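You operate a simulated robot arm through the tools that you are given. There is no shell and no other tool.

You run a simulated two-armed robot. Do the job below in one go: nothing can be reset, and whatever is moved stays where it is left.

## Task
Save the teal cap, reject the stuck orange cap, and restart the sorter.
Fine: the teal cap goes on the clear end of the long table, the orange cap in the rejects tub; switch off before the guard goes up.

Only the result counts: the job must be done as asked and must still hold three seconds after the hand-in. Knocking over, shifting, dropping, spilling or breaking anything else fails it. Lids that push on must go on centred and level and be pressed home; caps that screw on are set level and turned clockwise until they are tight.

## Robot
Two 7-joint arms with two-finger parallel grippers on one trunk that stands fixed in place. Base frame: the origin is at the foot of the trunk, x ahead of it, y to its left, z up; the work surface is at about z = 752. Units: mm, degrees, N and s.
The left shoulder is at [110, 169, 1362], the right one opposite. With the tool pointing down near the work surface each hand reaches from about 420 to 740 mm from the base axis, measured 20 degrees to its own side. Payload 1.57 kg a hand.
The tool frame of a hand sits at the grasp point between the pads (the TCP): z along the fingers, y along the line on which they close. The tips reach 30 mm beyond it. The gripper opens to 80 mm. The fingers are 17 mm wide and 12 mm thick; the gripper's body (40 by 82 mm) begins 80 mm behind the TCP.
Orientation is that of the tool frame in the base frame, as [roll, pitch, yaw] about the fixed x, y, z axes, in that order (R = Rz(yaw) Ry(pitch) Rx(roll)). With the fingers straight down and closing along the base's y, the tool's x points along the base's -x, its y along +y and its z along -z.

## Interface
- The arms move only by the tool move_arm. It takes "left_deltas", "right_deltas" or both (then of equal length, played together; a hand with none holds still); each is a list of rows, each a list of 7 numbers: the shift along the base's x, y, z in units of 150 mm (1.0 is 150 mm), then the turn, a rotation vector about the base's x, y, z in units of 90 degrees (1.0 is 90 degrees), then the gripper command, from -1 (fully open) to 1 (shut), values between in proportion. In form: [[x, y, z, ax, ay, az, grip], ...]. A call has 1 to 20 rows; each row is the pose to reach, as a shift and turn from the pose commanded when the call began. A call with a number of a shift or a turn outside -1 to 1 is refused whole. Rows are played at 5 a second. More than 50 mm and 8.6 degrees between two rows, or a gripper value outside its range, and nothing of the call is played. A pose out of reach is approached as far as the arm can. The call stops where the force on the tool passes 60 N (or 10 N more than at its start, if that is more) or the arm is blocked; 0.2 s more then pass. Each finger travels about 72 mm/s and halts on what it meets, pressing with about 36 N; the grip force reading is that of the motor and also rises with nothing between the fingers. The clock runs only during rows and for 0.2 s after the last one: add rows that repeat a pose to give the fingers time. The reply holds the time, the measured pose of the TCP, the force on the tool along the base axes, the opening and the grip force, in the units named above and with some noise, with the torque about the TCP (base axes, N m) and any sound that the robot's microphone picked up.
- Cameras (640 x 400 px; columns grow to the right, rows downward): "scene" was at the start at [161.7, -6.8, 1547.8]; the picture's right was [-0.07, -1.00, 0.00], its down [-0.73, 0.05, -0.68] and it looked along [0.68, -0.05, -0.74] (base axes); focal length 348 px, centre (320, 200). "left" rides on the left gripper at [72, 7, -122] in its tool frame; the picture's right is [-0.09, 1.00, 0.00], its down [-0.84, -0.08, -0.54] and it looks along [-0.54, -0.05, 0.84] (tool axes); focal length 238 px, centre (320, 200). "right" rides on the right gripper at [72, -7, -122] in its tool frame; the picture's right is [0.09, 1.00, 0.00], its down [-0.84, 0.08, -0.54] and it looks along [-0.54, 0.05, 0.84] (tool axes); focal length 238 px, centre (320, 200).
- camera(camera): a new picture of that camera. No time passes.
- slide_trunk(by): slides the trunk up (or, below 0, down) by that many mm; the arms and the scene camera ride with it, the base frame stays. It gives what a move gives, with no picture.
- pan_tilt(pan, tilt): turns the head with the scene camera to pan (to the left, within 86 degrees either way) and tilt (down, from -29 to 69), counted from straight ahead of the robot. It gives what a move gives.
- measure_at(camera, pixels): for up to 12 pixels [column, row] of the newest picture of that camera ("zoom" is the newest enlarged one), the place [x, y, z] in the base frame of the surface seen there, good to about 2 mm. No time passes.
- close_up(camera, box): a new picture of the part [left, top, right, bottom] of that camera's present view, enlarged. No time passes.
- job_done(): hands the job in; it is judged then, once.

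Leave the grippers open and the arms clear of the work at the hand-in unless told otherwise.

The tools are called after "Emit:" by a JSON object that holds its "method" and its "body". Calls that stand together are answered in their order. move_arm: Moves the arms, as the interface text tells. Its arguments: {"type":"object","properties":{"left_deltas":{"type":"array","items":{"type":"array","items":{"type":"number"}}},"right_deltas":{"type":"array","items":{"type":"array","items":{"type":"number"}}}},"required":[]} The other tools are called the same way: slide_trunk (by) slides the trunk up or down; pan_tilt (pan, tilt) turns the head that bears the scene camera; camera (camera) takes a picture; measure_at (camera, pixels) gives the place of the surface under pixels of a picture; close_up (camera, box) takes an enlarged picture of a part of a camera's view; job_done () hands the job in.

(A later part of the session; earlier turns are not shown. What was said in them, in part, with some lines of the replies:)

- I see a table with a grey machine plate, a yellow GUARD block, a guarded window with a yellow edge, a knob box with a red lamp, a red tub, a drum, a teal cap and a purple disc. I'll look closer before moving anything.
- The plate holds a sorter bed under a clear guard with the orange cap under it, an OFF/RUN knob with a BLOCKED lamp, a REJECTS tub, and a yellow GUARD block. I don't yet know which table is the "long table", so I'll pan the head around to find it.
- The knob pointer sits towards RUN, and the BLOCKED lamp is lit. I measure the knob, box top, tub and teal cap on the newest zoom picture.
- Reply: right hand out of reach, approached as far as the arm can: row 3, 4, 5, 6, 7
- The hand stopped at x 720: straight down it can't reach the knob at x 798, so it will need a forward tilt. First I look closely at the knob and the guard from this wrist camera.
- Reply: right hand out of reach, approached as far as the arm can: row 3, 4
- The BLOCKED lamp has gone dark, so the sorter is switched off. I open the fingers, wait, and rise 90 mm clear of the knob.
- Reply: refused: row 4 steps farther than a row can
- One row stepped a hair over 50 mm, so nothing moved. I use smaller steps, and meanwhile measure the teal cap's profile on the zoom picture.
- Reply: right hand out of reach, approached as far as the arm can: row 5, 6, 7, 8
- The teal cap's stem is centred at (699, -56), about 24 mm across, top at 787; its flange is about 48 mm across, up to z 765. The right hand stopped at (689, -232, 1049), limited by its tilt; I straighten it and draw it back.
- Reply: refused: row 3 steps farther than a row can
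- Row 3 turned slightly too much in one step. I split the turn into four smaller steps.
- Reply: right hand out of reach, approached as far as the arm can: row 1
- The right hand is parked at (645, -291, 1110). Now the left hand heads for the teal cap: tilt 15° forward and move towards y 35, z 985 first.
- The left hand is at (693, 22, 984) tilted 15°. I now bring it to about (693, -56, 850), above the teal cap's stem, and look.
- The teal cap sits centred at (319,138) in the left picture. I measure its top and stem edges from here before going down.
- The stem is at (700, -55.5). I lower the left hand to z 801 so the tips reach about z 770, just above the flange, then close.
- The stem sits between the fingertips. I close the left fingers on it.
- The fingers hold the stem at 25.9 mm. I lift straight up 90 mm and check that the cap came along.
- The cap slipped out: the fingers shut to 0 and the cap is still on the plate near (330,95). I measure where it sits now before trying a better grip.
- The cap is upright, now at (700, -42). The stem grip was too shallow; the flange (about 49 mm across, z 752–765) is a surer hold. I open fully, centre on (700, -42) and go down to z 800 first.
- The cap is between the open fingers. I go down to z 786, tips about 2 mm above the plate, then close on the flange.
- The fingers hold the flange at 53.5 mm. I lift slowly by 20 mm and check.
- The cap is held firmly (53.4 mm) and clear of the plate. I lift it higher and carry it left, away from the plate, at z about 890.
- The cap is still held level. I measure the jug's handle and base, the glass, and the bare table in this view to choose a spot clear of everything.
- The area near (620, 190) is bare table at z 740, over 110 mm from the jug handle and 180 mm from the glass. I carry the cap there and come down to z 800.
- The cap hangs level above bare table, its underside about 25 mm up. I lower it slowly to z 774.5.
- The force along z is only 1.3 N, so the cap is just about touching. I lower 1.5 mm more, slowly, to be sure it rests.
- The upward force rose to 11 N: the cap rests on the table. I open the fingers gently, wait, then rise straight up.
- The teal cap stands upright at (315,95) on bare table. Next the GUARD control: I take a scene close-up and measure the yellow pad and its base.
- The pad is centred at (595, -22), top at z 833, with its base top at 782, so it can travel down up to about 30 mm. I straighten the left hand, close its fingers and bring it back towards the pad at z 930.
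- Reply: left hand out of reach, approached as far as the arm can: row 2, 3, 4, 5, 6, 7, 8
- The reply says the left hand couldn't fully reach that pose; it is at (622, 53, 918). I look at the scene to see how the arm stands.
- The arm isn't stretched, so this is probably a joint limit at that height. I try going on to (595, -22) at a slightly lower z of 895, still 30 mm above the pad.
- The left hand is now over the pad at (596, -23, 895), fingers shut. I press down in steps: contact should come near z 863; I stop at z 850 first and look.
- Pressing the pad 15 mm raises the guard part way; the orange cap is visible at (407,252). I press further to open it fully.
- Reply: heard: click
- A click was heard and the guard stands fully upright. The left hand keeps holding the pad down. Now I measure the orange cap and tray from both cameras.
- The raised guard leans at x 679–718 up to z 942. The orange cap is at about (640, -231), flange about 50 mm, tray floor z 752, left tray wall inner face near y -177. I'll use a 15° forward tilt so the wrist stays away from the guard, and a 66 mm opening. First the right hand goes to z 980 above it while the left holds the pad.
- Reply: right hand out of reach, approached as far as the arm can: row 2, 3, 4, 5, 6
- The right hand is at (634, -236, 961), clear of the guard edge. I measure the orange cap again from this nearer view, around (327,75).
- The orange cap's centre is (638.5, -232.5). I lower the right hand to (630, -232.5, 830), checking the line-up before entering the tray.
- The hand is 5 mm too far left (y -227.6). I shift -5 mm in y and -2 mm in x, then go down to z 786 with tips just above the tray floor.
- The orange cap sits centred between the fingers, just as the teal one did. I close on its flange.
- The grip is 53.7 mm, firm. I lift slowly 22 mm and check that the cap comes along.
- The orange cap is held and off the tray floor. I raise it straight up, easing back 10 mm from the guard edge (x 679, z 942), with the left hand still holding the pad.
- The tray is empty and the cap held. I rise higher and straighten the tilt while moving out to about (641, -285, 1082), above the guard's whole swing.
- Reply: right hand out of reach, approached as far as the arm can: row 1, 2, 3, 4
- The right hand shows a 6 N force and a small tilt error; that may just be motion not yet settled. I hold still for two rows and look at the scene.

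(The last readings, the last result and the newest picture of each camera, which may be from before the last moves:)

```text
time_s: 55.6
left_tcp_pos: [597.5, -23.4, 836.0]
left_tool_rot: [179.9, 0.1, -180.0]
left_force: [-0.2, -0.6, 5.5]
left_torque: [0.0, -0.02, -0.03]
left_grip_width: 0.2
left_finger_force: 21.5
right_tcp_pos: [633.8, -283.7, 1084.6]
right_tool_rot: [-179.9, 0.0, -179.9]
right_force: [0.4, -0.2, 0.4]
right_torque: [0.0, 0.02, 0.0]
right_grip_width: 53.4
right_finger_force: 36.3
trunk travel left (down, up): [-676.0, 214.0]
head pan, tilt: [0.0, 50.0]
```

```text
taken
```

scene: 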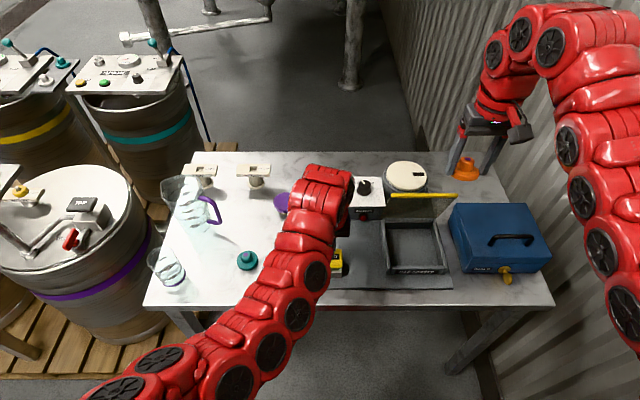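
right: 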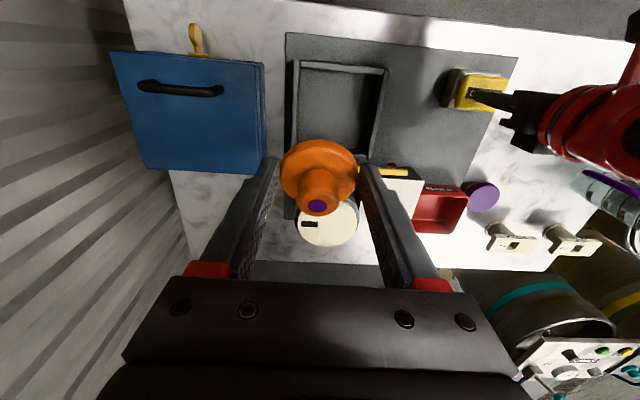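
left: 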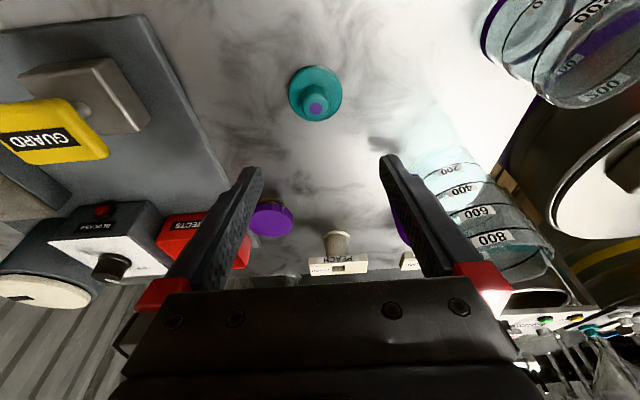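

All settled: the tray is empty, the cap held at (634, -284, 1085). Now I let the pad up slowly with the left hand so the guard comes down gently.

Emit:
{"method": "move_arm", "body": {"left_deltas": [[0, 0, 0.02, 0, 0, 0, 1], [0, 0, 0.05, 0, 0, 0, 1], [0, 0, 0.08, 0, 0, 0, 1], [0, 0, 0.11, 0, 0, 0, 1], [0, 0, 0.14, 0, 0, 0, 1], [0, 0, 0.17, 0, 0, 0, 1], [0, 0, 0.2, 0, 0, 0, 1], [0, 0, 0.25, 0, 0, 0, 1], [0, 0, 0.35, 0, 0, 0, 1], [0, 0, 0.35, 0, 0, 0, 1]]}}

Emit:
{"method": "camera", "body": {"camera": "right"}}

Emit:
{"method": "camera", "body": {"camera": "scene"}}

```text
time_s: 57.8
left_tcp_pos: [595.5, -22.5, 889.8]
left_tool_rot: [180.0, 0.0, -180.0]
left_force: [-0.2, -0.2, -0.4]
left_torque: [0.0, 0.02, -0.01]
left_grip_width: 0.1
left_finger_force: 21.0
right_tcp_pos: [635.0, -284.2, 1084.5]
right_tool_rot: [179.9, 0.0, -179.9]
right_force: [0.3, -0.1, -0.2]
right_torque: [-0.01, 0.01, 0.0]
right_grip_width: 53.6
right_finger_force: 36.2
trunk travel left (down, up): [-676.0, 214.0]
head pan, tilt: [0.0, 50.0]
```

```text
taken
```

right: 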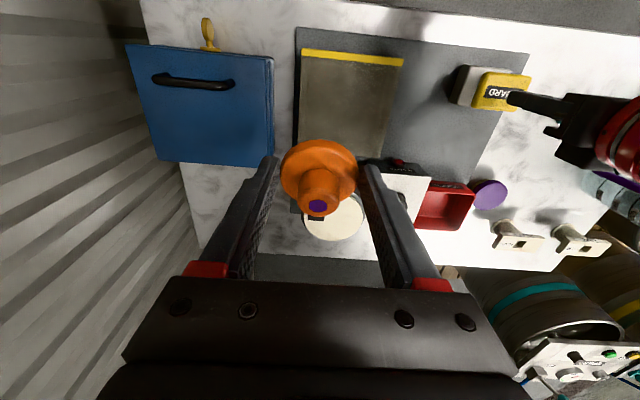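

```text
taken
```

scene: 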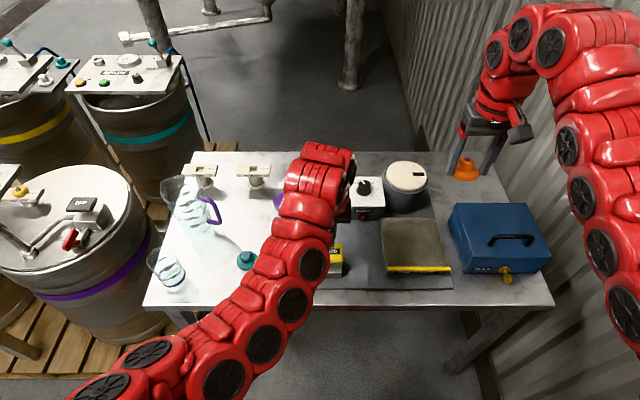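

The guard is shut again. I take the left hand away to the left and up, towards its starting place, so the right arm has room over the tub.

Emit:
{"method": "move_arm", "body": {"left_deltas": [[0.04, 0.2, 0.02, 0, 0, 0, 0.5], [0.1, 0.45, 0.06, 0, 0, 0, 0], [0.17, 0.7, 0.15, 0, 0, 0, -0.5], [0.27, 0.9, 0.3, 0, 0, 0, -1], [0.38, 1.0, 0.5, 0, 0, 0, -1], [0.5, 1.0, 0.7, 0, 0, 0, -1], [0.6, 1.0, 0.9, 0, 0, 0, -1], [0.6, 1.0, 0.9, 0, 0, 0, -1], [0.6, 1.0, 0.9, 0, 0, 0, -1]]}}

Emit:
{"method": "move_arm", "body": {"left_deltas": [[0, 0.15, 0.1, 0, 0, 0, -1], [0.03, 0.3, 0.2, 0, 0, 0, -1], [0.03, 0.3, 0.2, 0, 0, 0, -1]]}}

Emit:
{"method": "camera", "body": {"camera": "scene"}}

Emit:
{"method": "camera", "body": {"camera": "left"}}

```text
time_s: 59.8
left_tcp_pos: [688.9, 126.9, 1025.7]
left_tool_rot: [-180.0, 0.0, -179.9]
left_force: [-0.6, 1.1, 0.1]
left_torque: [-0.01, 0.0, 0.0]
left_grip_width: 79.9
left_finger_force: 0.1
right_tcp_pos: [634.9, -283.3, 1083.0]
right_tool_rot: [179.9, -0.1, -179.8]
right_force: [1.2, 0.3, -0.2]
right_torque: [0.01, -0.01, -0.01]
right_grip_width: 53.8
right_finger_force: 35.8
trunk travel left (down, up): [-676.0, 214.0]
head pan, tilt: [0.0, 50.0]
```

```text
time_s: 60.6
left_tcp_pos: [691.6, 174.0, 1054.5]
left_tool_rot: [180.0, 0.1, 179.9]
left_force: [-0.1, 0.7, -0.1]
left_torque: [-0.02, 0.02, -0.01]
left_grip_width: 80.2
left_finger_force: 0.1
right_tcp_pos: [634.5, -283.9, 1085.4]
right_tool_rot: [179.9, 0.0, -179.8]
right_force: [0.5, -0.2, -0.6]
right_torque: [0.0, 0.02, -0.01]
right_grip_width: 53.7
right_finger_force: 36.7
trunk travel left (down, up): [-676.0, 214.0]
head pan, tilt: [0.0, 50.0]
```

```text
taken
```

scene: 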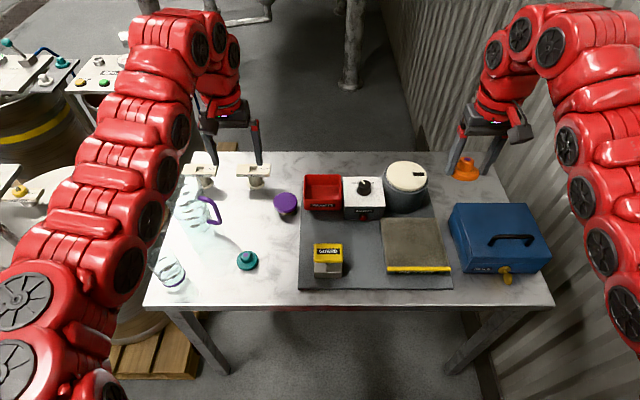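

```text
taken
```

left: 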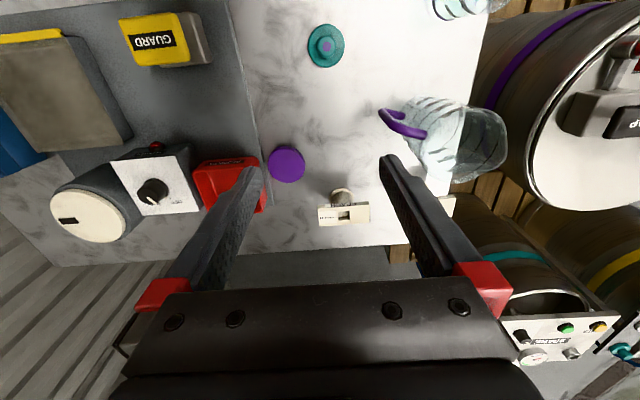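

The table is in full view: teal cap on bare table at (247,261), guard shut, tub free. I move the left hand 60 mm further left for room and measure the tub's rim and inside on a close-up.

Emit:
{"method": "move_arm", "body": {"left_deltas": [[0, 0.2, 0, 0, 0, 0, -1], [0, 0.4, 0, 0, 0, 0, -1], [0, 0.4, 0, 0, 0, 0, -1]]}}

Emit:
{"method": "close_up", "body": {"camera": "scene", "box": [295, 165, 355, 220]}}

Emit:
{"method": "measure_at", "body": {"camera": "zoom", "pixels": [[320, 200], [130, 110], [460, 110], [150, 280], [460, 280], [320, 110], [320, 300], [110, 200], [480, 200], [320, 260], [200, 250], [420, 250]]}}

```text
time_s: 61.4
left_tcp_pos: [692.4, 233.8, 1057.0]
left_tool_rot: [-180.0, -0.1, 179.9]
left_force: [-0.8, -0.8, -0.3]
left_torque: [0.02, -0.02, 0.0]
left_grip_width: 80.0
left_finger_force: 0.1
right_tcp_pos: [635.1, -283.5, 1083.4]
right_tool_rot: [179.9, 0.0, -179.9]
right_force: [-0.5, 0.2, -0.7]
right_torque: [0.0, -0.01, 0.02]
right_grip_width: 53.9
right_finger_force: 36.6
trunk travel left (down, up): [-676.0, 214.0]
head pan, tilt: [0.0, 50.0]
```

```text
7.27 times, centred on (325, 192) of scene
```

zoom: 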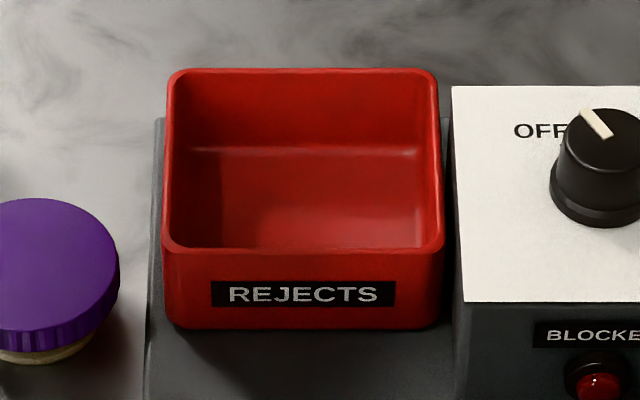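

```text
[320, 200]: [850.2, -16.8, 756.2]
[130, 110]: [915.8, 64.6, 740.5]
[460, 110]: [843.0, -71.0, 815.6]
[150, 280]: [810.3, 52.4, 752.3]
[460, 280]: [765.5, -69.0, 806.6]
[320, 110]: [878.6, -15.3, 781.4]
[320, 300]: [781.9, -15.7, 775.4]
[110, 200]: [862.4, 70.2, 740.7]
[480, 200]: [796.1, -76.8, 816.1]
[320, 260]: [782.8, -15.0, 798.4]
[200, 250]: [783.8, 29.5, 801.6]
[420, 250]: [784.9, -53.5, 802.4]
```

I measure the tub's rim edges more finely to find its centre and inner width.

Emit:
{"method": "measure_at", "body": {"camera": "zoom", "pixels": [[168, 240], [178, 240], [440, 240], [430, 240], [174, 160], [184, 165], [437, 160], [428, 165], [310, 72], [310, 80], [310, 248], [310, 243]]}}

```text
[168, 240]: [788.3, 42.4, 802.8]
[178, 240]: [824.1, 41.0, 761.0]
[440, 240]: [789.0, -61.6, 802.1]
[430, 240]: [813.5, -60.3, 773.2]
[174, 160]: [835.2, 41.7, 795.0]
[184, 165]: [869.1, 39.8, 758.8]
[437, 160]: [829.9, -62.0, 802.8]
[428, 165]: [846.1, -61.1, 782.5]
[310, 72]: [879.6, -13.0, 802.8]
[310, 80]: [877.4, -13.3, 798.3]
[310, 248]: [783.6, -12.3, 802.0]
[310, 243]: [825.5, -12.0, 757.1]
```

The tub's inside is about 100 mm wide in y (centre y -10), x 786–877 (centre 831), floor 756, rim 802. I move the right hand with the orange cap towards (715, -150, 1020) first.

Emit:
{"method": "move_arm", "body": {"right_deltas": [[0.1, 0.17, -0.06, 0, 0, 0, 1], [0.21, 0.36, -0.14, 0, 0, 0, 1], [0.32, 0.54, -0.24, 0, 0, 0, 1], [0.43, 0.72, -0.34, 0, 0, 0, 1], [0.53, 0.88, -0.42, 0, 0, 0, 1], [0.53, 0.88, -0.42, 0, 0, 0, 1], [0.53, 0.88, -0.42, 0, 0, 0, 1]]}}

```text
time_s: 63.0
left_tcp_pos: [690.8, 234.9, 1056.0]
left_tool_rot: [180.0, -0.1, -179.9]
left_force: [0.2, 0.1, 0.5]
left_torque: [-0.03, 0.01, -0.01]
left_grip_width: 80.2
left_finger_force: 0.0
right_tcp_pos: [717.8, -151.1, 1019.7]
right_tool_rot: [180.0, 0.0, -180.0]
right_force: [-0.1, -0.2, 0.5]
right_torque: [-0.02, -0.02, 0.0]
right_grip_width: 53.6
right_finger_force: 36.1
trunk travel left (down, up): [-676.0, 214.0]
head pan, tilt: [0.0, 50.0]
```

At (718, -151, 1020), cap held. Now I tilt 25° forward and go on to above the tub at about (815, -10, 920).

Emit:
{"method": "move_arm", "body": {"right_deltas": [[0.03, 0.05, -0.05, 0, -0.06, 0, 1], [0.1, 0.18, -0.12, 0, -0.12, 0, 1], [0.2, 0.34, -0.22, 0, -0.18, 0, 1], [0.33, 0.5, -0.33, 0, -0.23, 0, 1], [0.45, 0.66, -0.45, 0, -0.278, 0, 1], [0.56, 0.82, -0.56, 0, -0.278, 0, 1], [0.648, 0.94, -0.667, 0, -0.278, 0, 1], [0.648, 0.94, -0.667, 0, -0.278, 0, 1], [0.648, 0.94, -0.667, 0, -0.278, 0, 1]]}}

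Emit:
{"method": "camera", "body": {"camera": "right"}}

Emit:
{"method": "camera", "body": {"camera": "left"}}

Emit:
{"method": "camera", "body": {"camera": "scene"}}

```text
time_s: 65.0
left_tcp_pos: [690.3, 234.9, 1056.2]
left_tool_rot: [-180.0, 0.0, -179.9]
left_force: [-0.4, 0.1, 0.3]
left_torque: [-0.02, 0.02, 0.02]
left_grip_width: 80.0
left_finger_force: 0.2
right_tcp_pos: [807.8, -12.1, 920.0]
right_tool_rot: [179.9, 25.0, -180.0]
right_force: [0.1, 0.3, 0.0]
right_torque: [-0.02, 0.03, 0.01]
right_grip_width: 53.6
right_finger_force: 36.3
right hand out of reach, approached as far as the arm can: row 7, 8, 9
trunk travel left (down, up): [-676.0, 214.0]
head pan, tilt: [0.0, 50.0]
```

```text
taken
```

right: 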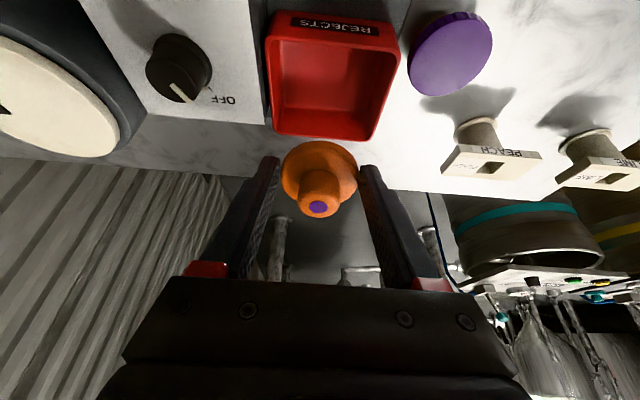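

```text
taken
```

left: 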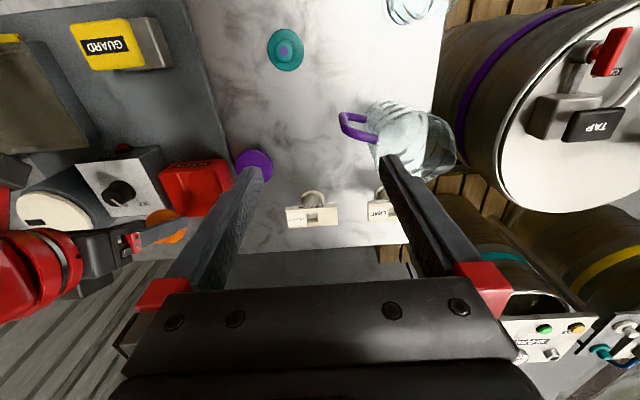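

```text
taken
```

scene: 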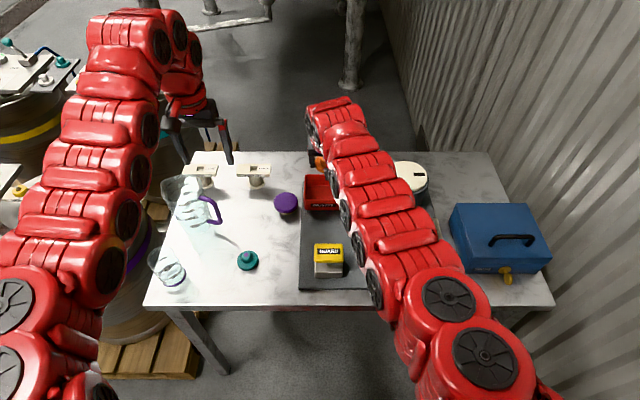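

The orange cap is above the tub: TCP (808, -12, 920), so the cap's centre is near (824, -12), inside the tub's outline. The arm is at its reach limit here, and going lower needs the trunk lowered — and since the arms ride with it, a trunk slide lowers the cap straight down. First I move the left hand away from the jug so it can ride down safely.

Emit:
{"method": "move_arm", "body": {"left_deltas": [[-0.05, -0.15, 0.05, 0, 0, 0, -1], [-0.12, -0.3, 0.1, 0, 0, 0, -1], [-0.17, -0.43, 0.15, 0, 0, 0, -1], [-0.17, -0.43, 0.15, 0, 0, 0, -1], [-0.17, -0.43, 0.15, 0, 0, 0, -1]]}}

Emit:
{"method": "camera", "body": {"camera": "left"}}

Emit:
{"method": "close_up", "body": {"camera": "left", "box": [80, 120, 280, 280]}}

```text
time_s: 66.2
left_tcp_pos: [666.0, 168.4, 1076.9]
left_tool_rot: [-180.0, -0.1, -180.0]
left_force: [-0.1, 0.3, -0.5]
left_torque: [0.03, 0.01, 0.0]
left_grip_width: 79.9
left_finger_force: 0.0
right_tcp_pos: [808.2, -14.0, 921.7]
right_tool_rot: [180.0, 25.0, -180.0]
right_force: [-0.8, 0.7, -0.6]
right_torque: [0.02, 0.01, 0.02]
right_grip_width: 53.6
right_finger_force: 36.2
trunk travel left (down, up): [-676.0, 214.0]
head pan, tilt: [0.0, 50.0]
```

```text
taken
```

left: 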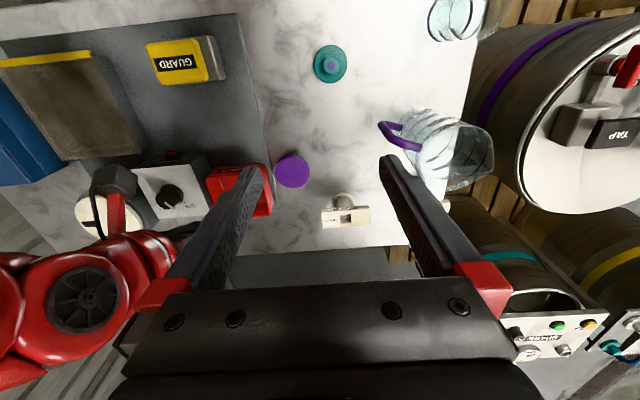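

```text
2.50 times, centred on (180, 200) of left
```

zoom: 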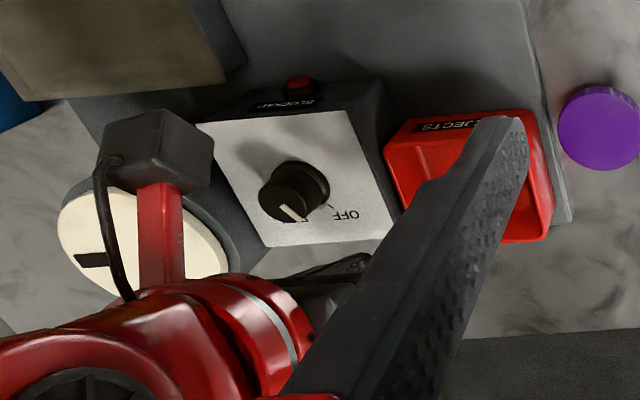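

The view is clear enough: the left hand is out of the way. I slide the trunk down in small steps, first 50 mm (cap bottom to about z 833, above the rim at 802).

Emit:
{"method": "slide_trunk", "body": {"by": -50}}

Emit:
{"method": "camera", "body": {"camera": "right"}}

Emit:
{"method": "camera", "body": {"camera": "scene"}}

```text
time_s: 67.1
left_tcp_pos: [665.2, 168.5, 1027.7]
left_tool_rot: [179.9, 0.0, 180.0]
left_force: [-0.3, 0.2, 0.4]
left_torque: [0.02, -0.03, -0.01]
left_grip_width: 79.8
left_finger_force: 0.0
right_tcp_pos: [807.3, -13.4, 871.0]
right_tool_rot: [-180.0, 25.0, -179.9]
right_force: [0.9, 0.3, -0.6]
right_torque: [-0.01, 0.03, -0.04]
right_grip_width: 53.5
right_finger_force: 36.3
trunk travel left (down, up): [-626.0, 264.0]
head pan, tilt: [0.0, 50.0]
```

```text
taken
```

right: 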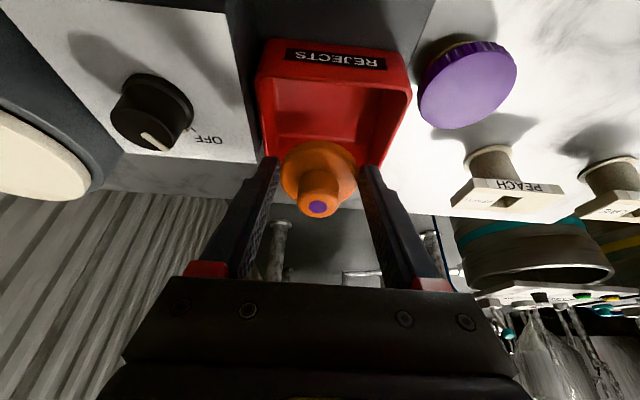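

```text
taken
```

scene: 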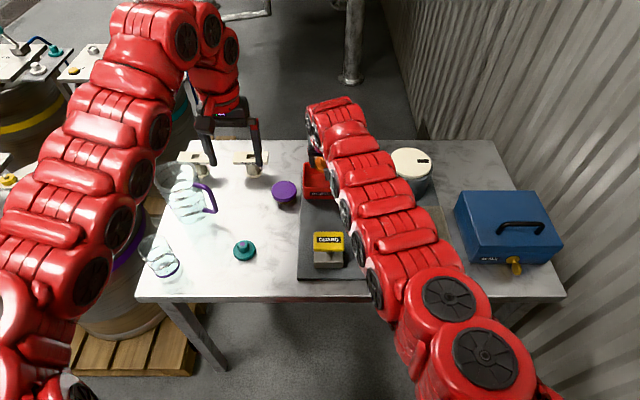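

The slide is purely vertical and the cap still held. The hand sits about 3 mm to the right of the tub's centre line, so I shift it +3.5 mm in y before going lower.

Emit:
{"method": "move_arm", "body": {"right_deltas": [[0, 0.023, 0, 0, 0, 0, 1], [0, 0.023, 0, 0, 0, 0, 1], [0, 0.023, 0, 0, 0, 0, 1]]}}

Emit:
{"method": "camera", "body": {"camera": "right"}}

Emit:
{"method": "measure_at", "body": {"camera": "right", "pixels": [[268, 140], [398, 150], [262, 120], [405, 120], [320, 208], [290, 165], [350, 165], [320, 70]]}}

```text
time_s: 67.9
left_tcp_pos: [665.2, 167.4, 1027.6]
left_tool_rot: [180.0, 0.0, -180.0]
left_force: [-0.7, 1.0, 0.3]
left_torque: [-0.02, 0.01, -0.01]
left_grip_width: 80.2
left_finger_force: 0.0
right_tcp_pos: [807.6, -10.1, 871.4]
right_tool_rot: [180.0, 24.9, -179.8]
right_force: [1.0, 0.3, -0.2]
right_torque: [0.02, 0.01, 0.02]
right_grip_width: 53.8
right_finger_force: 36.2
trunk travel left (down, up): [-626.0, 264.0]
head pan, tilt: [0.0, 50.0]
```

```text
taken
```

right: 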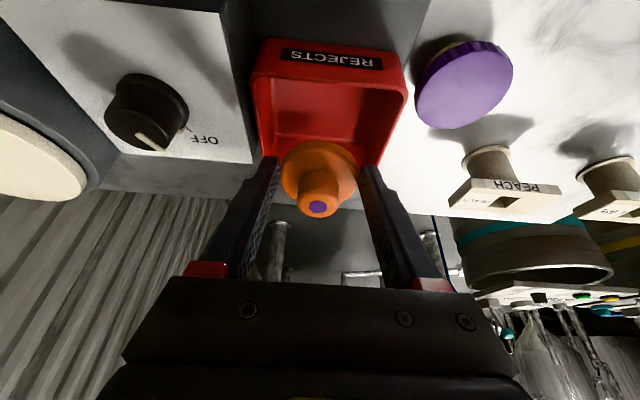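

```text
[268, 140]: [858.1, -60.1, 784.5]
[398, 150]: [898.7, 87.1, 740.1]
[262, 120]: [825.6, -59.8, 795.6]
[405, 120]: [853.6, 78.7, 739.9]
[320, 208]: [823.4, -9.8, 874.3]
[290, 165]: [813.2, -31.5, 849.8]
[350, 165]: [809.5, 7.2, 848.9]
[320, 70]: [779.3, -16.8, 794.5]
```

The cap's top is at (823, -10, 874), putting its base centre near (829, -10), right at the tub's centre. I slide the trunk down another 40 mm.

Emit:
{"method": "slide_trunk", "body": {"by": -40}}

Emit:
{"method": "camera", "body": {"camera": "right"}}

Emit:
{"method": "camera", "body": {"camera": "left"}}

```text
time_s: 68.8
left_tcp_pos: [665.6, 167.6, 988.3]
left_tool_rot: [-179.8, 0.0, -179.9]
left_force: [0.3, -0.4, -0.3]
left_torque: [0.0, -0.02, 0.0]
left_grip_width: 80.1
left_finger_force: 0.1
right_tcp_pos: [807.4, -10.2, 831.9]
right_tool_rot: [-180.0, 25.0, -179.8]
right_force: [-0.3, -0.1, 0.6]
right_torque: [0.01, 0.01, 0.0]
right_grip_width: 53.6
right_finger_force: 35.9
trunk travel left (down, up): [-586.0, 304.0]
head pan, tilt: [0.0, 50.0]
```

```text
taken
```

right: 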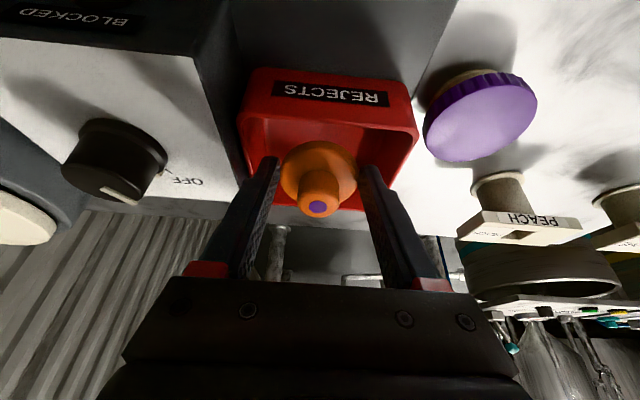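

```text
taken
```

left: 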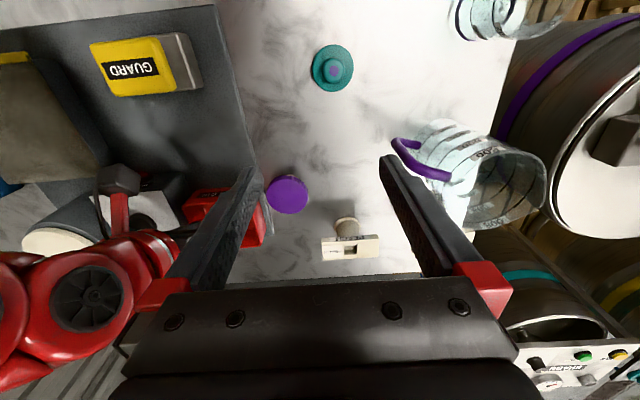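

The cap and fingertips are centred at the tub's mouth, with room on both sides. I slide down 32 mm more to bring the cap near the tub's floor.

Emit:
{"method": "slide_trunk", "body": {"by": -32}}

Emit:
{"method": "camera", "body": {"camera": "right"}}

```text
time_s: 69.5
left_tcp_pos: [665.5, 166.8, 955.6]
left_tool_rot: [-180.0, 0.0, -180.0]
left_force: [0.5, -0.2, 0.5]
left_torque: [-0.02, 0.0, 0.03]
left_grip_width: 79.9
left_finger_force: 0.2
right_tcp_pos: [808.1, -11.3, 799.6]
right_tool_rot: [179.9, 25.0, -179.9]
right_force: [0.3, -0.8, -0.1]
right_torque: [0.03, -0.02, 0.02]
right_grip_width: 53.9
right_finger_force: 35.6
trunk travel left (down, up): [-554.0, 336.0]
head pan, tilt: [0.0, 50.0]
```

```text
taken
```

right: 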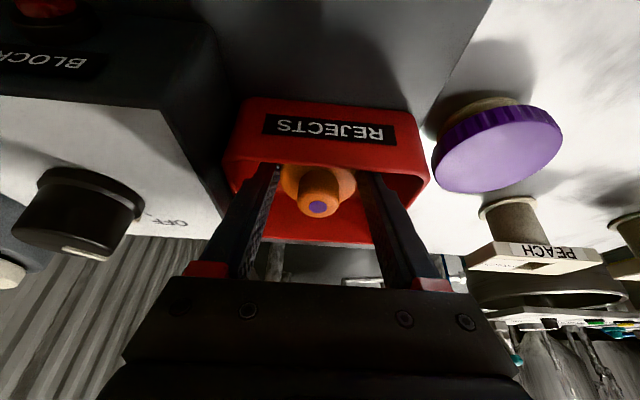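

No contact forces, and the cap hangs about 8 mm above the tub's floor. I lower 5 mm more, then open the fingers only to 64 mm so they stay clear of the tub's walls.

Emit:
{"method": "slide_trunk", "body": {"by": -5}}

Emit:
{"method": "move_arm", "body": {"right_deltas": [[0, 0, 0, 0, 0, 0, -0.45], [0, 0, 0, 0, 0, 0, -0.6], [0, 0, 0, 0, 0, 0, -0.6], [0, 0, 0, 0, 0, 0, -0.6]]}}

Emit:
{"method": "close_up", "body": {"camera": "right", "box": [200, 80, 460, 260]}}

```text
time_s: 70.1
left_tcp_pos: [663.9, 166.6, 950.4]
left_tool_rot: [-179.9, 0.1, 180.0]
left_force: [0.3, 0.1, 0.3]
left_torque: [0.07, 0.05, -0.03]
left_grip_width: 79.9
left_finger_force: 0.1
right_tcp_pos: [807.5, -10.8, 793.4]
right_tool_rot: [180.0, 25.0, -179.8]
right_force: [0.6, -0.2, -1.0]
right_torque: [-0.01, -0.02, 0.04]
right_grip_width: 53.5
right_finger_force: 36.4
trunk travel left (down, up): [-549.0, 341.0]
head pan, tilt: [0.0, 50.0]
```

```text
time_s: 71.1
left_tcp_pos: [666.0, 166.5, 949.4]
left_tool_rot: [-179.9, 0.1, -179.9]
left_force: [-0.6, 0.2, -0.6]
left_torque: [0.0, 0.01, 0.0]
left_grip_width: 80.1
left_finger_force: 0.0
right_tcp_pos: [808.1, -10.2, 793.0]
right_tool_rot: [179.9, 25.1, -180.0]
right_force: [0.0, 0.5, -0.5]
right_torque: [-0.01, 0.03, 0.02]
right_grip_width: 64.2
right_finger_force: 0.1
trunk travel left (down, up): [-549.0, 341.0]
head pan, tilt: [0.0, 50.0]
```

```text
2.22 times, centred on (330, 170) of right
```

zoom: 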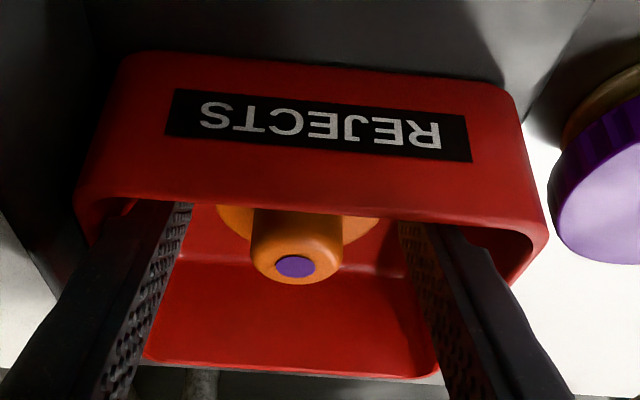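

The orange cap has settled on the tub's floor with the fingers free on both sides. I slide the trunk back up 127 mm to draw the hand straight out.

Emit:
{"method": "slide_trunk", "body": {"by": 127}}

Emit:
{"method": "camera", "body": {"camera": "right"}}

```text
time_s: 72.6
left_tcp_pos: [665.4, 168.6, 1075.9]
left_tool_rot: [180.0, 0.0, -180.0]
left_force: [0.2, -0.6, -0.1]
left_torque: [0.04, -0.01, -0.02]
left_grip_width: 79.9
left_finger_force: 0.1
right_tcp_pos: [808.1, -10.5, 921.0]
right_tool_rot: [180.0, 25.0, -179.9]
right_force: [0.5, -0.1, 0.3]
right_torque: [-0.01, 0.0, -0.02]
right_grip_width: 63.9
right_finger_force: 0.1
trunk travel left (down, up): [-676.0, 214.0]
head pan, tilt: [0.0, 50.0]
```

```text
taken
```

right: 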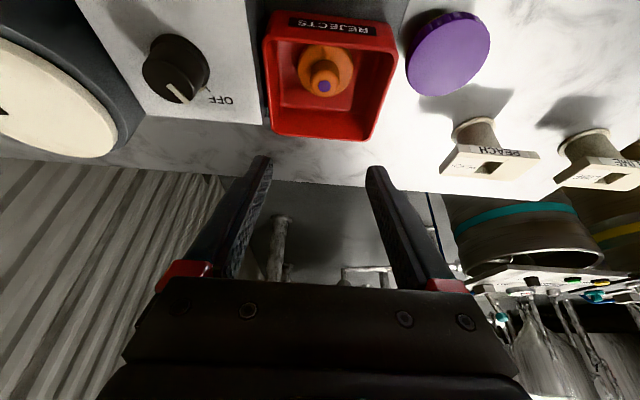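

The orange cap lies in the tub at (325,70). Now to restart: I bring the right hand back over the knob, turned +30°, at (792, -126.5, 920).

Emit:
{"method": "move_arm", "body": {"right_deltas": [[-0.03, -0.2, 0, 0, 0, 0.083, -0.5], [-0.06, -0.4, 0, 0, 0, 0.166, -0.5], [-0.09, -0.6, 0, 0, 0, 0.25, -0.5], [-0.107, -0.773, 0, 0, 0, 0.333, -0.5], [-0.107, -0.773, 0, 0, 0, 0.333, -0.5], [-0.107, -0.773, 0, 0, 0, 0.333, -0.5]]}}

Emit:
{"method": "close_up", "body": {"camera": "right", "box": [220, 40, 420, 200]}}

```text
time_s: 74.0
left_tcp_pos: [665.4, 166.4, 1076.3]
left_tool_rot: [180.0, -0.1, -180.0]
left_force: [-0.4, -0.9, -0.1]
left_torque: [0.0, 0.01, 0.01]
left_grip_width: 80.1
left_finger_force: 0.1
right_tcp_pos: [792.3, -127.5, 919.8]
right_tool_rot: [179.9, 24.9, -149.9]
right_force: [-0.3, 0.8, -0.8]
right_torque: [0.0, -0.01, 0.01]
right_grip_width: 59.9
right_finger_force: 0.0
trunk travel left (down, up): [-676.0, 214.0]
head pan, tilt: [0.0, 50.0]
```

```text
2.50 times, centred on (320, 120) of right
```

zoom: 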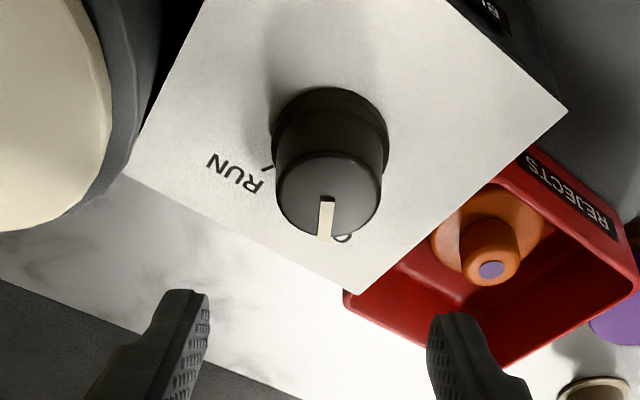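

The pointer is at OFF, the RUN tick is on the left, and the knob is nearly centred. I lower to z 856 with a 1 mm correction, fingers open around the knob.

Emit:
{"method": "move_arm", "body": {"right_deltas": [[-0.003, 0.008, -0.1, 0, 0, 0, -0.5], [-0.003, 0.008, -0.25, 0, 0, 0, -0.5], [-0.003, 0.008, -0.38, 0, 0, 0, -0.5], [-0.003, 0.008, -0.425, 0, 0, 0, -0.5], [-0.003, 0.008, -0.425, 0, 0, 0, -0.5], [-0.003, 0.008, -0.425, 0, 0, 0, -0.5]]}}

Emit:
{"method": "close_up", "body": {"camera": "right", "box": [220, 80, 440, 220]}}

```text
time_s: 75.4
left_tcp_pos: [665.9, 167.7, 1076.3]
left_tool_rot: [-180.0, 0.0, 180.0]
left_force: [-0.6, 1.0, -0.8]
left_torque: [-0.01, 0.02, -0.02]
left_grip_width: 80.2
left_finger_force: 0.1
right_tcp_pos: [791.0, -124.9, 857.9]
right_tool_rot: [-179.9, 25.1, -149.9]
right_force: [-0.5, 0.5, -0.1]
right_torque: [-0.01, 0.01, -0.03]
right_grip_width: 59.9
right_finger_force: 0.0
trunk travel left (down, up): [-676.0, 214.0]
head pan, tilt: [0.0, 50.0]
```

```text
2.86 times, centred on (330, 150) of right
```

zoom: 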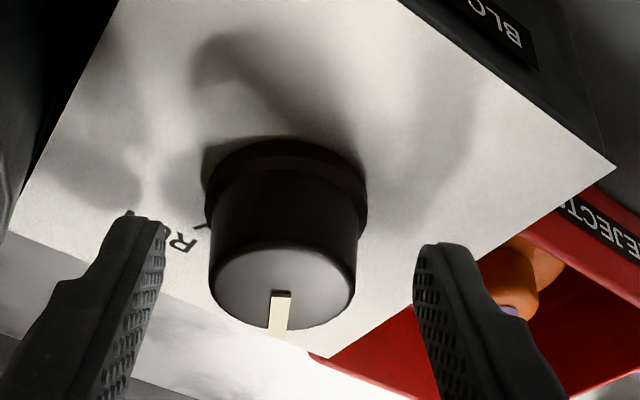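

The knob is about 2 mm to one side; I correct by 1.5 mm and close on it.

Emit:
{"method": "move_arm", "body": {"right_deltas": [[0.005, -0.009, -0.012, 0, 0, 0, -0.5], [0.005, -0.009, -0.012, 0, 0, 0, -0.5], [0.005, -0.009, -0.012, 0, 0, 0, 0], [0.005, -0.009, -0.012, 0, 0, 0, 0.3], [0.005, -0.009, -0.012, 0, 0, 0, 1], [0.005, -0.009, -0.012, 0, 0, 0, 1]]}}

Emit:
{"method": "close_up", "body": {"camera": "right", "box": [220, 80, 440, 220]}}

```text
time_s: 76.8
left_tcp_pos: [666.1, 167.7, 1077.1]
left_tool_rot: [179.9, 0.0, 180.0]
left_force: [-0.2, -0.5, -0.5]
left_torque: [0.01, 0.04, 0.0]
left_grip_width: 80.0
left_finger_force: 0.0
right_tcp_pos: [792.9, -125.9, 854.2]
right_tool_rot: [179.9, 25.0, -149.9]
right_force: [-0.7, -0.7, 0.9]
right_torque: [-0.15, 0.18, -0.03]
right_grip_width: 34.9
right_finger_force: 42.1
trunk travel left (down, up): [-676.0, 214.0]
head pan, tilt: [0.0, 50.0]
```

```text
2.86 times, centred on (330, 150) of right
```

zoom: 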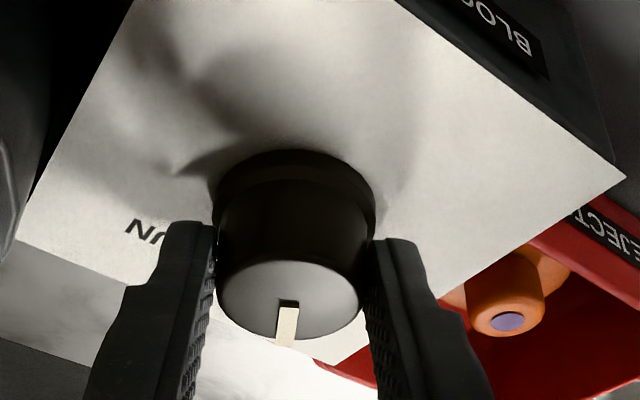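

The knob is gripped at 34.9 mm. I turn it clockwise 58° back to RUN about its own axis.

Emit:
{"method": "move_arm", "body": {"right_deltas": [[-0.0031, 0.0063, 0, 0, 0, -0.0833, 1], [-0.0053, 0.0129, 0, 0, 0, -0.1667, 1], [-0.0067, 0.0197, 0, 0, 0, -0.25, 1], [-0.0071, 0.0267, 0, 0, 0, -0.3333, 1], [-0.0067, 0.0336, 0, 0, 0, -0.4167, 1], [-0.0053, 0.0405, 0, 0, 0, -0.5, 1], [-0.0031, 0.0471, 0, 0, 0, -0.5833, 1], [-0.0009, 0.0517, 0, 0, 0, -0.644, 1], [-0.0009, 0.0517, 0, 0, 0, -0.644, 1]]}}

Emit:
{"method": "camera", "body": {"camera": "right"}}

Emit:
{"method": "close_up", "body": {"camera": "scene", "box": [295, 160, 435, 240]}}

```text
time_s: 78.8
left_tcp_pos: [664.7, 168.4, 1076.8]
left_tool_rot: [180.0, -0.1, -180.0]
left_force: [-0.4, -0.1, -0.4]
left_torque: [0.05, -0.02, 0.02]
left_grip_width: 80.1
left_finger_force: 0.0
right_tcp_pos: [792.2, -118.4, 854.5]
right_tool_rot: [180.0, 24.9, 152.1]
right_force: [-7.1, 1.7, -4.9]
right_torque: [0.22, 0.76, -0.06]
right_grip_width: 34.9
right_finger_force: 42.0
trunk travel left (down, up): [-676.0, 214.0]
head pan, tilt: [0.0, 50.0]
```

```text
taken
```

right: 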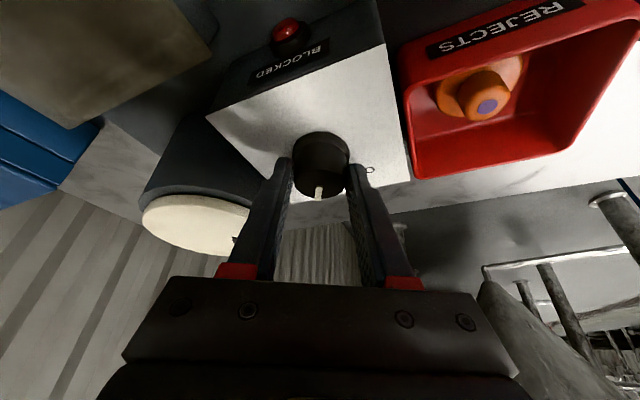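

```text
4.57 times, centred on (365, 200) of scene
```

zoom: 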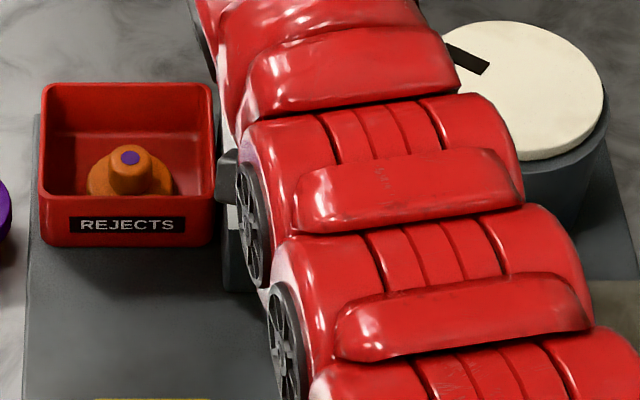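

The BLOCKED lamp is dark and the black mark on the drum has moved: the sorter is turning. I open the fingers and rise 95 mm clear of the knob.

Emit:
{"method": "move_arm", "body": {"right_deltas": [[0, 0, 0, 0, 0, 0, -0.4], [0, 0, 0, 0, 0, 0, -0.4], [0, 0, 0.1, 0, 0, 0, -0.4], [0, 0, 0.3, 0, 0, 0, -0.4], [0, 0, 0.5, 0, 0, 0, -0.4], [0, 0, 0.63, 0, 0, 0, -0.4], [0, 0, 0.63, 0, 0, 0, -0.4]]}}

Emit:
{"method": "close_up", "body": {"camera": "right", "box": [200, 20, 460, 200]}}

Emit:
{"method": "close_up", "body": {"camera": "left", "box": [0, 0, 320, 260]}}

```text
time_s: 80.4
left_tcp_pos: [665.7, 167.5, 1077.2]
left_tool_rot: [180.0, 0.0, -179.9]
left_force: [0.4, -0.5, -0.5]
left_torque: [0.0, 0.02, 0.03]
left_grip_width: 79.9
left_finger_force: 0.1
right_tcp_pos: [793.1, -118.4, 947.8]
right_tool_rot: [180.0, 25.0, 152.1]
right_force: [-0.4, -0.8, 0.1]
right_torque: [-0.02, 0.04, -0.01]
right_grip_width: 56.0
right_finger_force: 0.0
trunk travel left (down, up): [-676.0, 214.0]
head pan, tilt: [0.0, 50.0]
```

```text
2.22 times, centred on (330, 110) of right
```

zoom: 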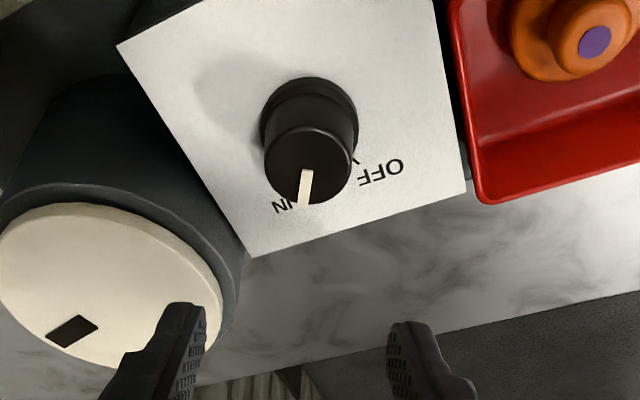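

```text
1.54 times, centred on (160, 130) of left
```

zoom: 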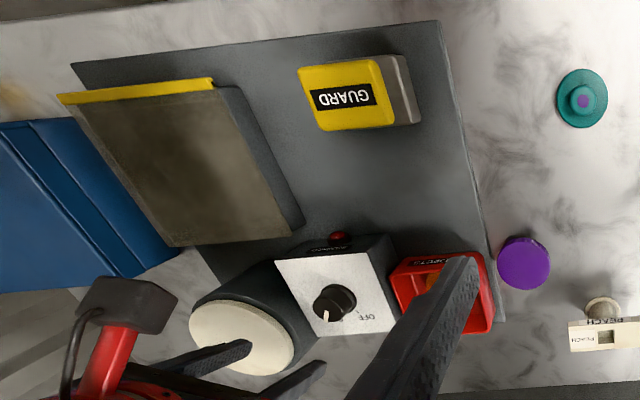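

The pointer is at RUN, the lamp dark, and the drum turning. I now draw the right hand back out of the work area: undo the turn while rising and retreating.

Emit:
{"method": "move_arm", "body": {"right_deltas": [[0, 0, 0.15, 0, 0, 0.078, -0.6], [-0.1, -0.1, 0.3, 0, 0, 0.156, -0.8], [-0.25, -0.25, 0.42, 0, 0, 0.234, -1], [-0.4, -0.4, 0.5, 0, 0, 0.311, -1], [-0.55, -0.55, 0.58, 0, 0, 0.311, -1], [-0.6, -0.67, 0.6, 0, 0, 0.311, -1], [-0.6, -0.67, 0.6, 0, 0, 0.311, -1]]}}

Emit:
{"method": "move_arm", "body": {"right_deltas": [[0, 0, 0, 0, 0.07, 0, -1], [-0.05, -0.05, 0.05, 0, 0.14, 0, -1], [-0.12, -0.15, 0.15, 0, 0.21, 0, -1], [-0.2, -0.28, 0.28, 0, 0.278, 0, -1], [-0.3, -0.4, 0.4, 0, 0.278, 0, -1], [-0.3, -0.4, 0.4, 0, 0.278, 0, -1], [-0.3, -0.4, 0.4, 0, 0.278, 0, -1]]}}

Emit:
{"method": "camera", "body": {"camera": "scene"}}

Emit:
{"method": "close_up", "body": {"camera": "scene", "box": [290, 155, 470, 295]}}

```text
time_s: 82.0
left_tcp_pos: [666.1, 169.5, 1076.9]
left_tool_rot: [-180.0, 0.0, 180.0]
left_force: [0.3, 0.1, -0.1]
left_torque: [-0.02, -0.04, -0.04]
left_grip_width: 80.0
left_finger_force: 0.1
right_tcp_pos: [703.2, -219.6, 1039.6]
right_tool_rot: [-180.0, 24.9, -179.8]
right_force: [0.3, -0.2, 0.2]
right_torque: [-0.02, 0.01, 0.0]
right_grip_width: 80.2
right_finger_force: 0.1
trunk travel left (down, up): [-676.0, 214.0]
head pan, tilt: [0.0, 50.0]
```

```text
time_s: 83.6
left_tcp_pos: [666.2, 168.1, 1077.7]
left_tool_rot: [-180.0, 0.1, -180.0]
left_force: [0.3, 0.3, -0.5]
left_torque: [-0.02, 0.0, 0.01]
left_grip_width: 80.1
left_finger_force: 0.2
right_tcp_pos: [656.2, -280.5, 1100.3]
right_tool_rot: [180.0, 0.0, -179.9]
right_force: [-0.3, 0.1, -0.2]
right_torque: [-0.01, -0.01, 0.03]
right_grip_width: 80.0
right_finger_force: 0.1
trunk travel left (down, up): [-676.0, 214.0]
head pan, tilt: [0.0, 50.0]
```

```text
taken
```

scene: 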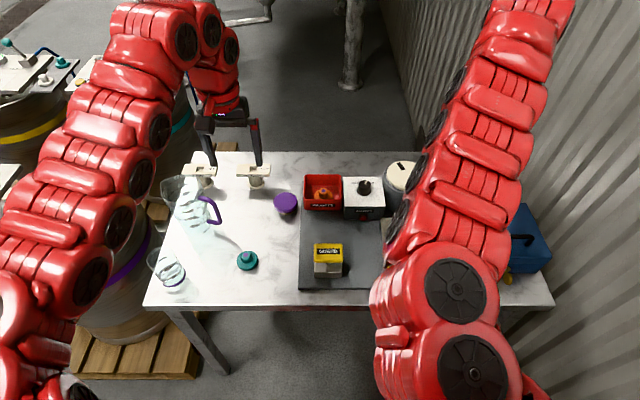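

```text
2.86 times, centred on (380, 225) of scene
```

zoom: 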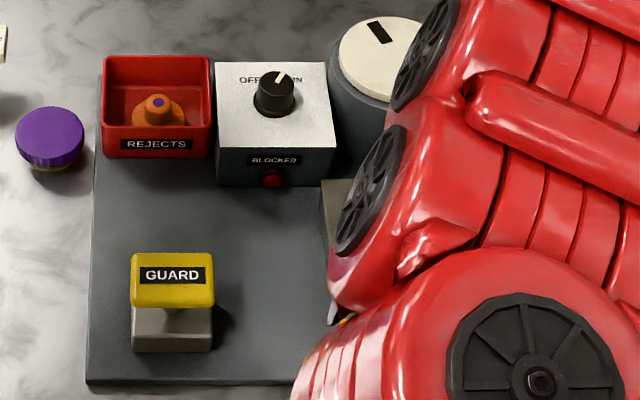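

Both hands are up and open. The right elbow blocks this view of the guard, so I check with the wrist cameras.

Emit:
{"method": "camera", "body": {"camera": "right"}}

Emit:
{"method": "camera", "body": {"camera": "left"}}

```text
taken
```

right: 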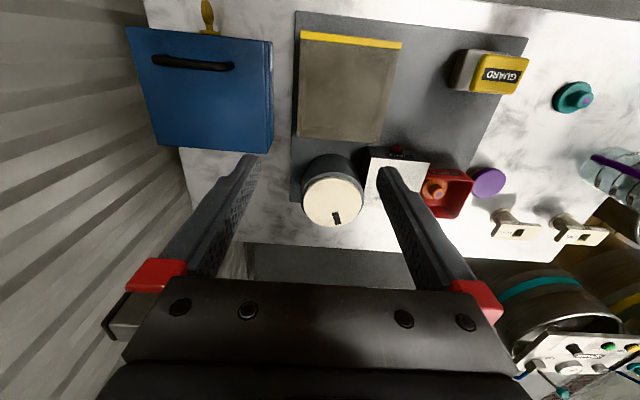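

```text
taken
```

left: 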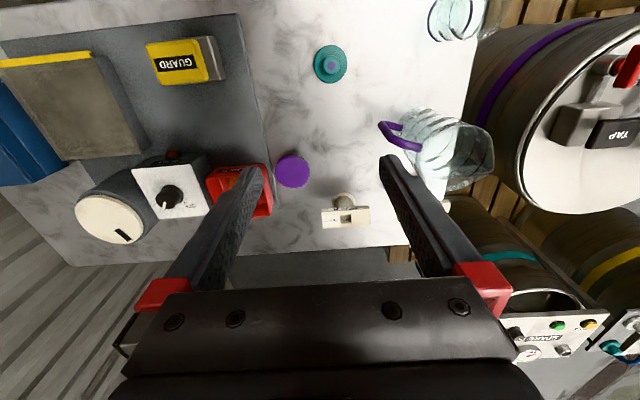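

The guard is shut, tray empty, orange cap in the tub, teal cap on the bare left end of the table. I let two seconds pass with both arms still to check the sorter keeps running and the lamp stays dark.

Emit:
{"method": "move_arm", "body": {"right_deltas": [[0, 0, 0, 0, 0, 0, -1], [0, 0, 0, 0, 0, 0, -1], [0, 0, 0, 0, 0, 0, -1], [0, 0, 0, 0, 0, 0, -1], [0, 0, 0, 0, 0, 0, -1], [0, 0, 0, 0, 0, 0, -1], [0, 0, 0, 0, 0, 0, -1], [0, 0, 0, 0, 0, 0, -1], [0, 0, 0, 0, 0, 0, -1], [0, 0, 0, 0, 0, 0, -1], [0, 0, 0, 0, 0, 0, -1]]}}

Emit:
{"method": "close_up", "body": {"camera": "right", "box": [280, 10, 620, 240]}}

Emit:
{"method": "measure_at", "body": {"camera": "left", "pixels": [[330, 65], [315, 65], [345, 65], [330, 48], [330, 81]]}}

```text
time_s: 86.0
left_tcp_pos: [666.5, 167.5, 1077.0]
left_tool_rot: [-179.9, -0.1, -180.0]
left_force: [-0.4, -0.2, -0.5]
left_torque: [-0.02, 0.0, 0.01]
left_grip_width: 79.7
left_finger_force: 0.1
right_tcp_pos: [656.6, -280.0, 1099.6]
right_tool_rot: [179.9, 0.0, -179.9]
right_force: [0.7, 0.5, -0.4]
right_torque: [-0.05, 0.01, -0.02]
right_grip_width: 80.0
right_finger_force: 0.0
trunk travel left (down, up): [-676.0, 214.0]
head pan, tilt: [0.0, 50.0]
```

```text
1.74 times, centred on (450, 125) of right
```

zoom: 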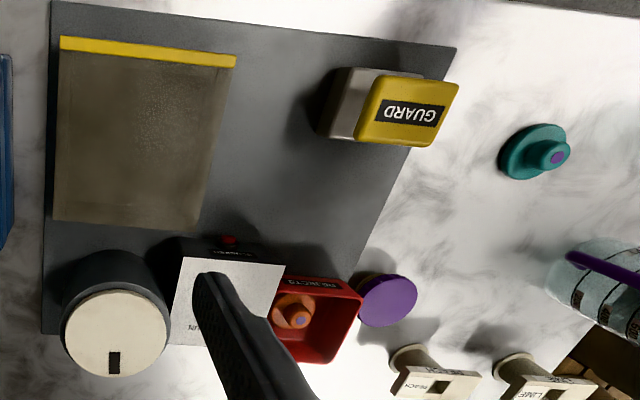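

```text
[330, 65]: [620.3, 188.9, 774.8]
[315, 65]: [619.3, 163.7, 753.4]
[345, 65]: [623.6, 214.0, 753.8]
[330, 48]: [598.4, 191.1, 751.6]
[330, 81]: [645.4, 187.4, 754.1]
```

The lamp is dark and everything is in place, but the drum mark sits in nearly the same spot as before, which might be a whole turn. I wait a further 0.6 s and look again.

Emit:
{"method": "move_arm", "body": {"right_deltas": [[0, 0, 0, 0, 0, 0, -1], [0, 0, 0, 0, 0, 0, -1]]}}

Emit:
{"method": "close_up", "body": {"camera": "right", "box": [280, 10, 620, 240]}}

Emit:
{"method": "close_up", "body": {"camera": "scene", "box": [290, 155, 430, 245]}}

```text
time_s: 86.6
left_tcp_pos: [665.2, 168.3, 1077.5]
left_tool_rot: [-180.0, 0.1, 180.0]
left_force: [-0.1, 0.5, -0.6]
left_torque: [0.01, -0.01, 0.01]
left_grip_width: 79.6
left_finger_force: 0.0
right_tcp_pos: [656.5, -279.7, 1099.5]
right_tool_rot: [179.8, 0.0, -179.9]
right_force: [-0.3, -0.7, 0.1]
right_torque: [0.02, 0.03, -0.04]
right_grip_width: 80.1
right_finger_force: 0.0
trunk travel left (down, up): [-676.0, 214.0]
head pan, tilt: [0.0, 50.0]
```

```text
1.74 times, centred on (450, 125) of right
```

zoom: 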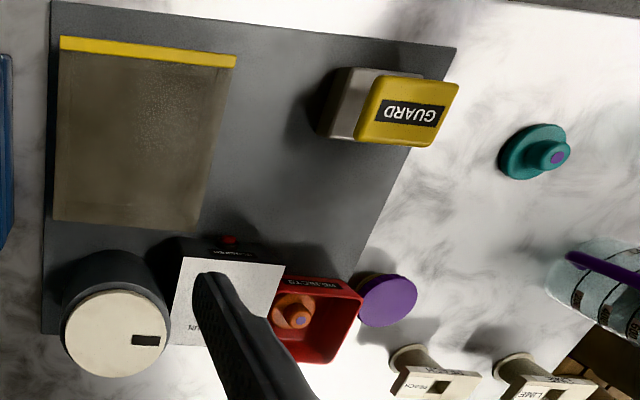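

```text
4.44 times, centred on (360, 200) of scene
```

zoom: 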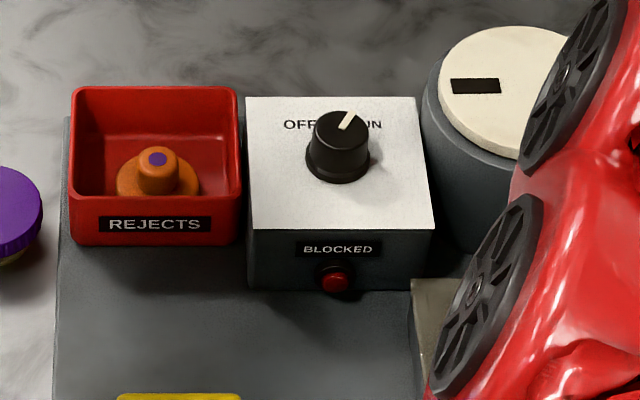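

The drum mark has moved a quarter turn, so the sorter is running, with the knob at RUN and the BLOCKED lamp dark. The guard is shut, the orange cap is in the REJECTS tub, and the teal cap stands on the bare left end of the table at (620, 189). Both hands are open and clear, so I hand the job in.

Emit:
{"method": "job_done", "body": {}}

```text
The job is handed in.
```

The teal cap is saved, the orange cap is in the rejects tub, and the sorter is running again. I've handed the job in, but I haven't had a verdict on it.

- **Switching off:** I turned the knob to OFF and the BLOCKED lamp went dark before I raised the guard.
- **Teal cap:** It stands upright on the bare left end of the long table, at about (620, 189). My first grip on its stem slipped: it came down upright on the plate about 13 mm from where it started. I lifted it by the rim the second time, and that held.
- **Orange cap:** I held the GUARD pad down with the left hand and lifted the cap out with the right. The guard was down again before the cap went into the tub.
- **Restart:** The knob is back at RUN, the drum is turning and the BLOCKED lamp is still dark.

I took "the clear end" to mean the bare area left of the sorter plate. The teal cap is at least 110 mm from the jug and the glass there. I saw nothing else on the table moved, and both arms are raised clear with their grippers open.
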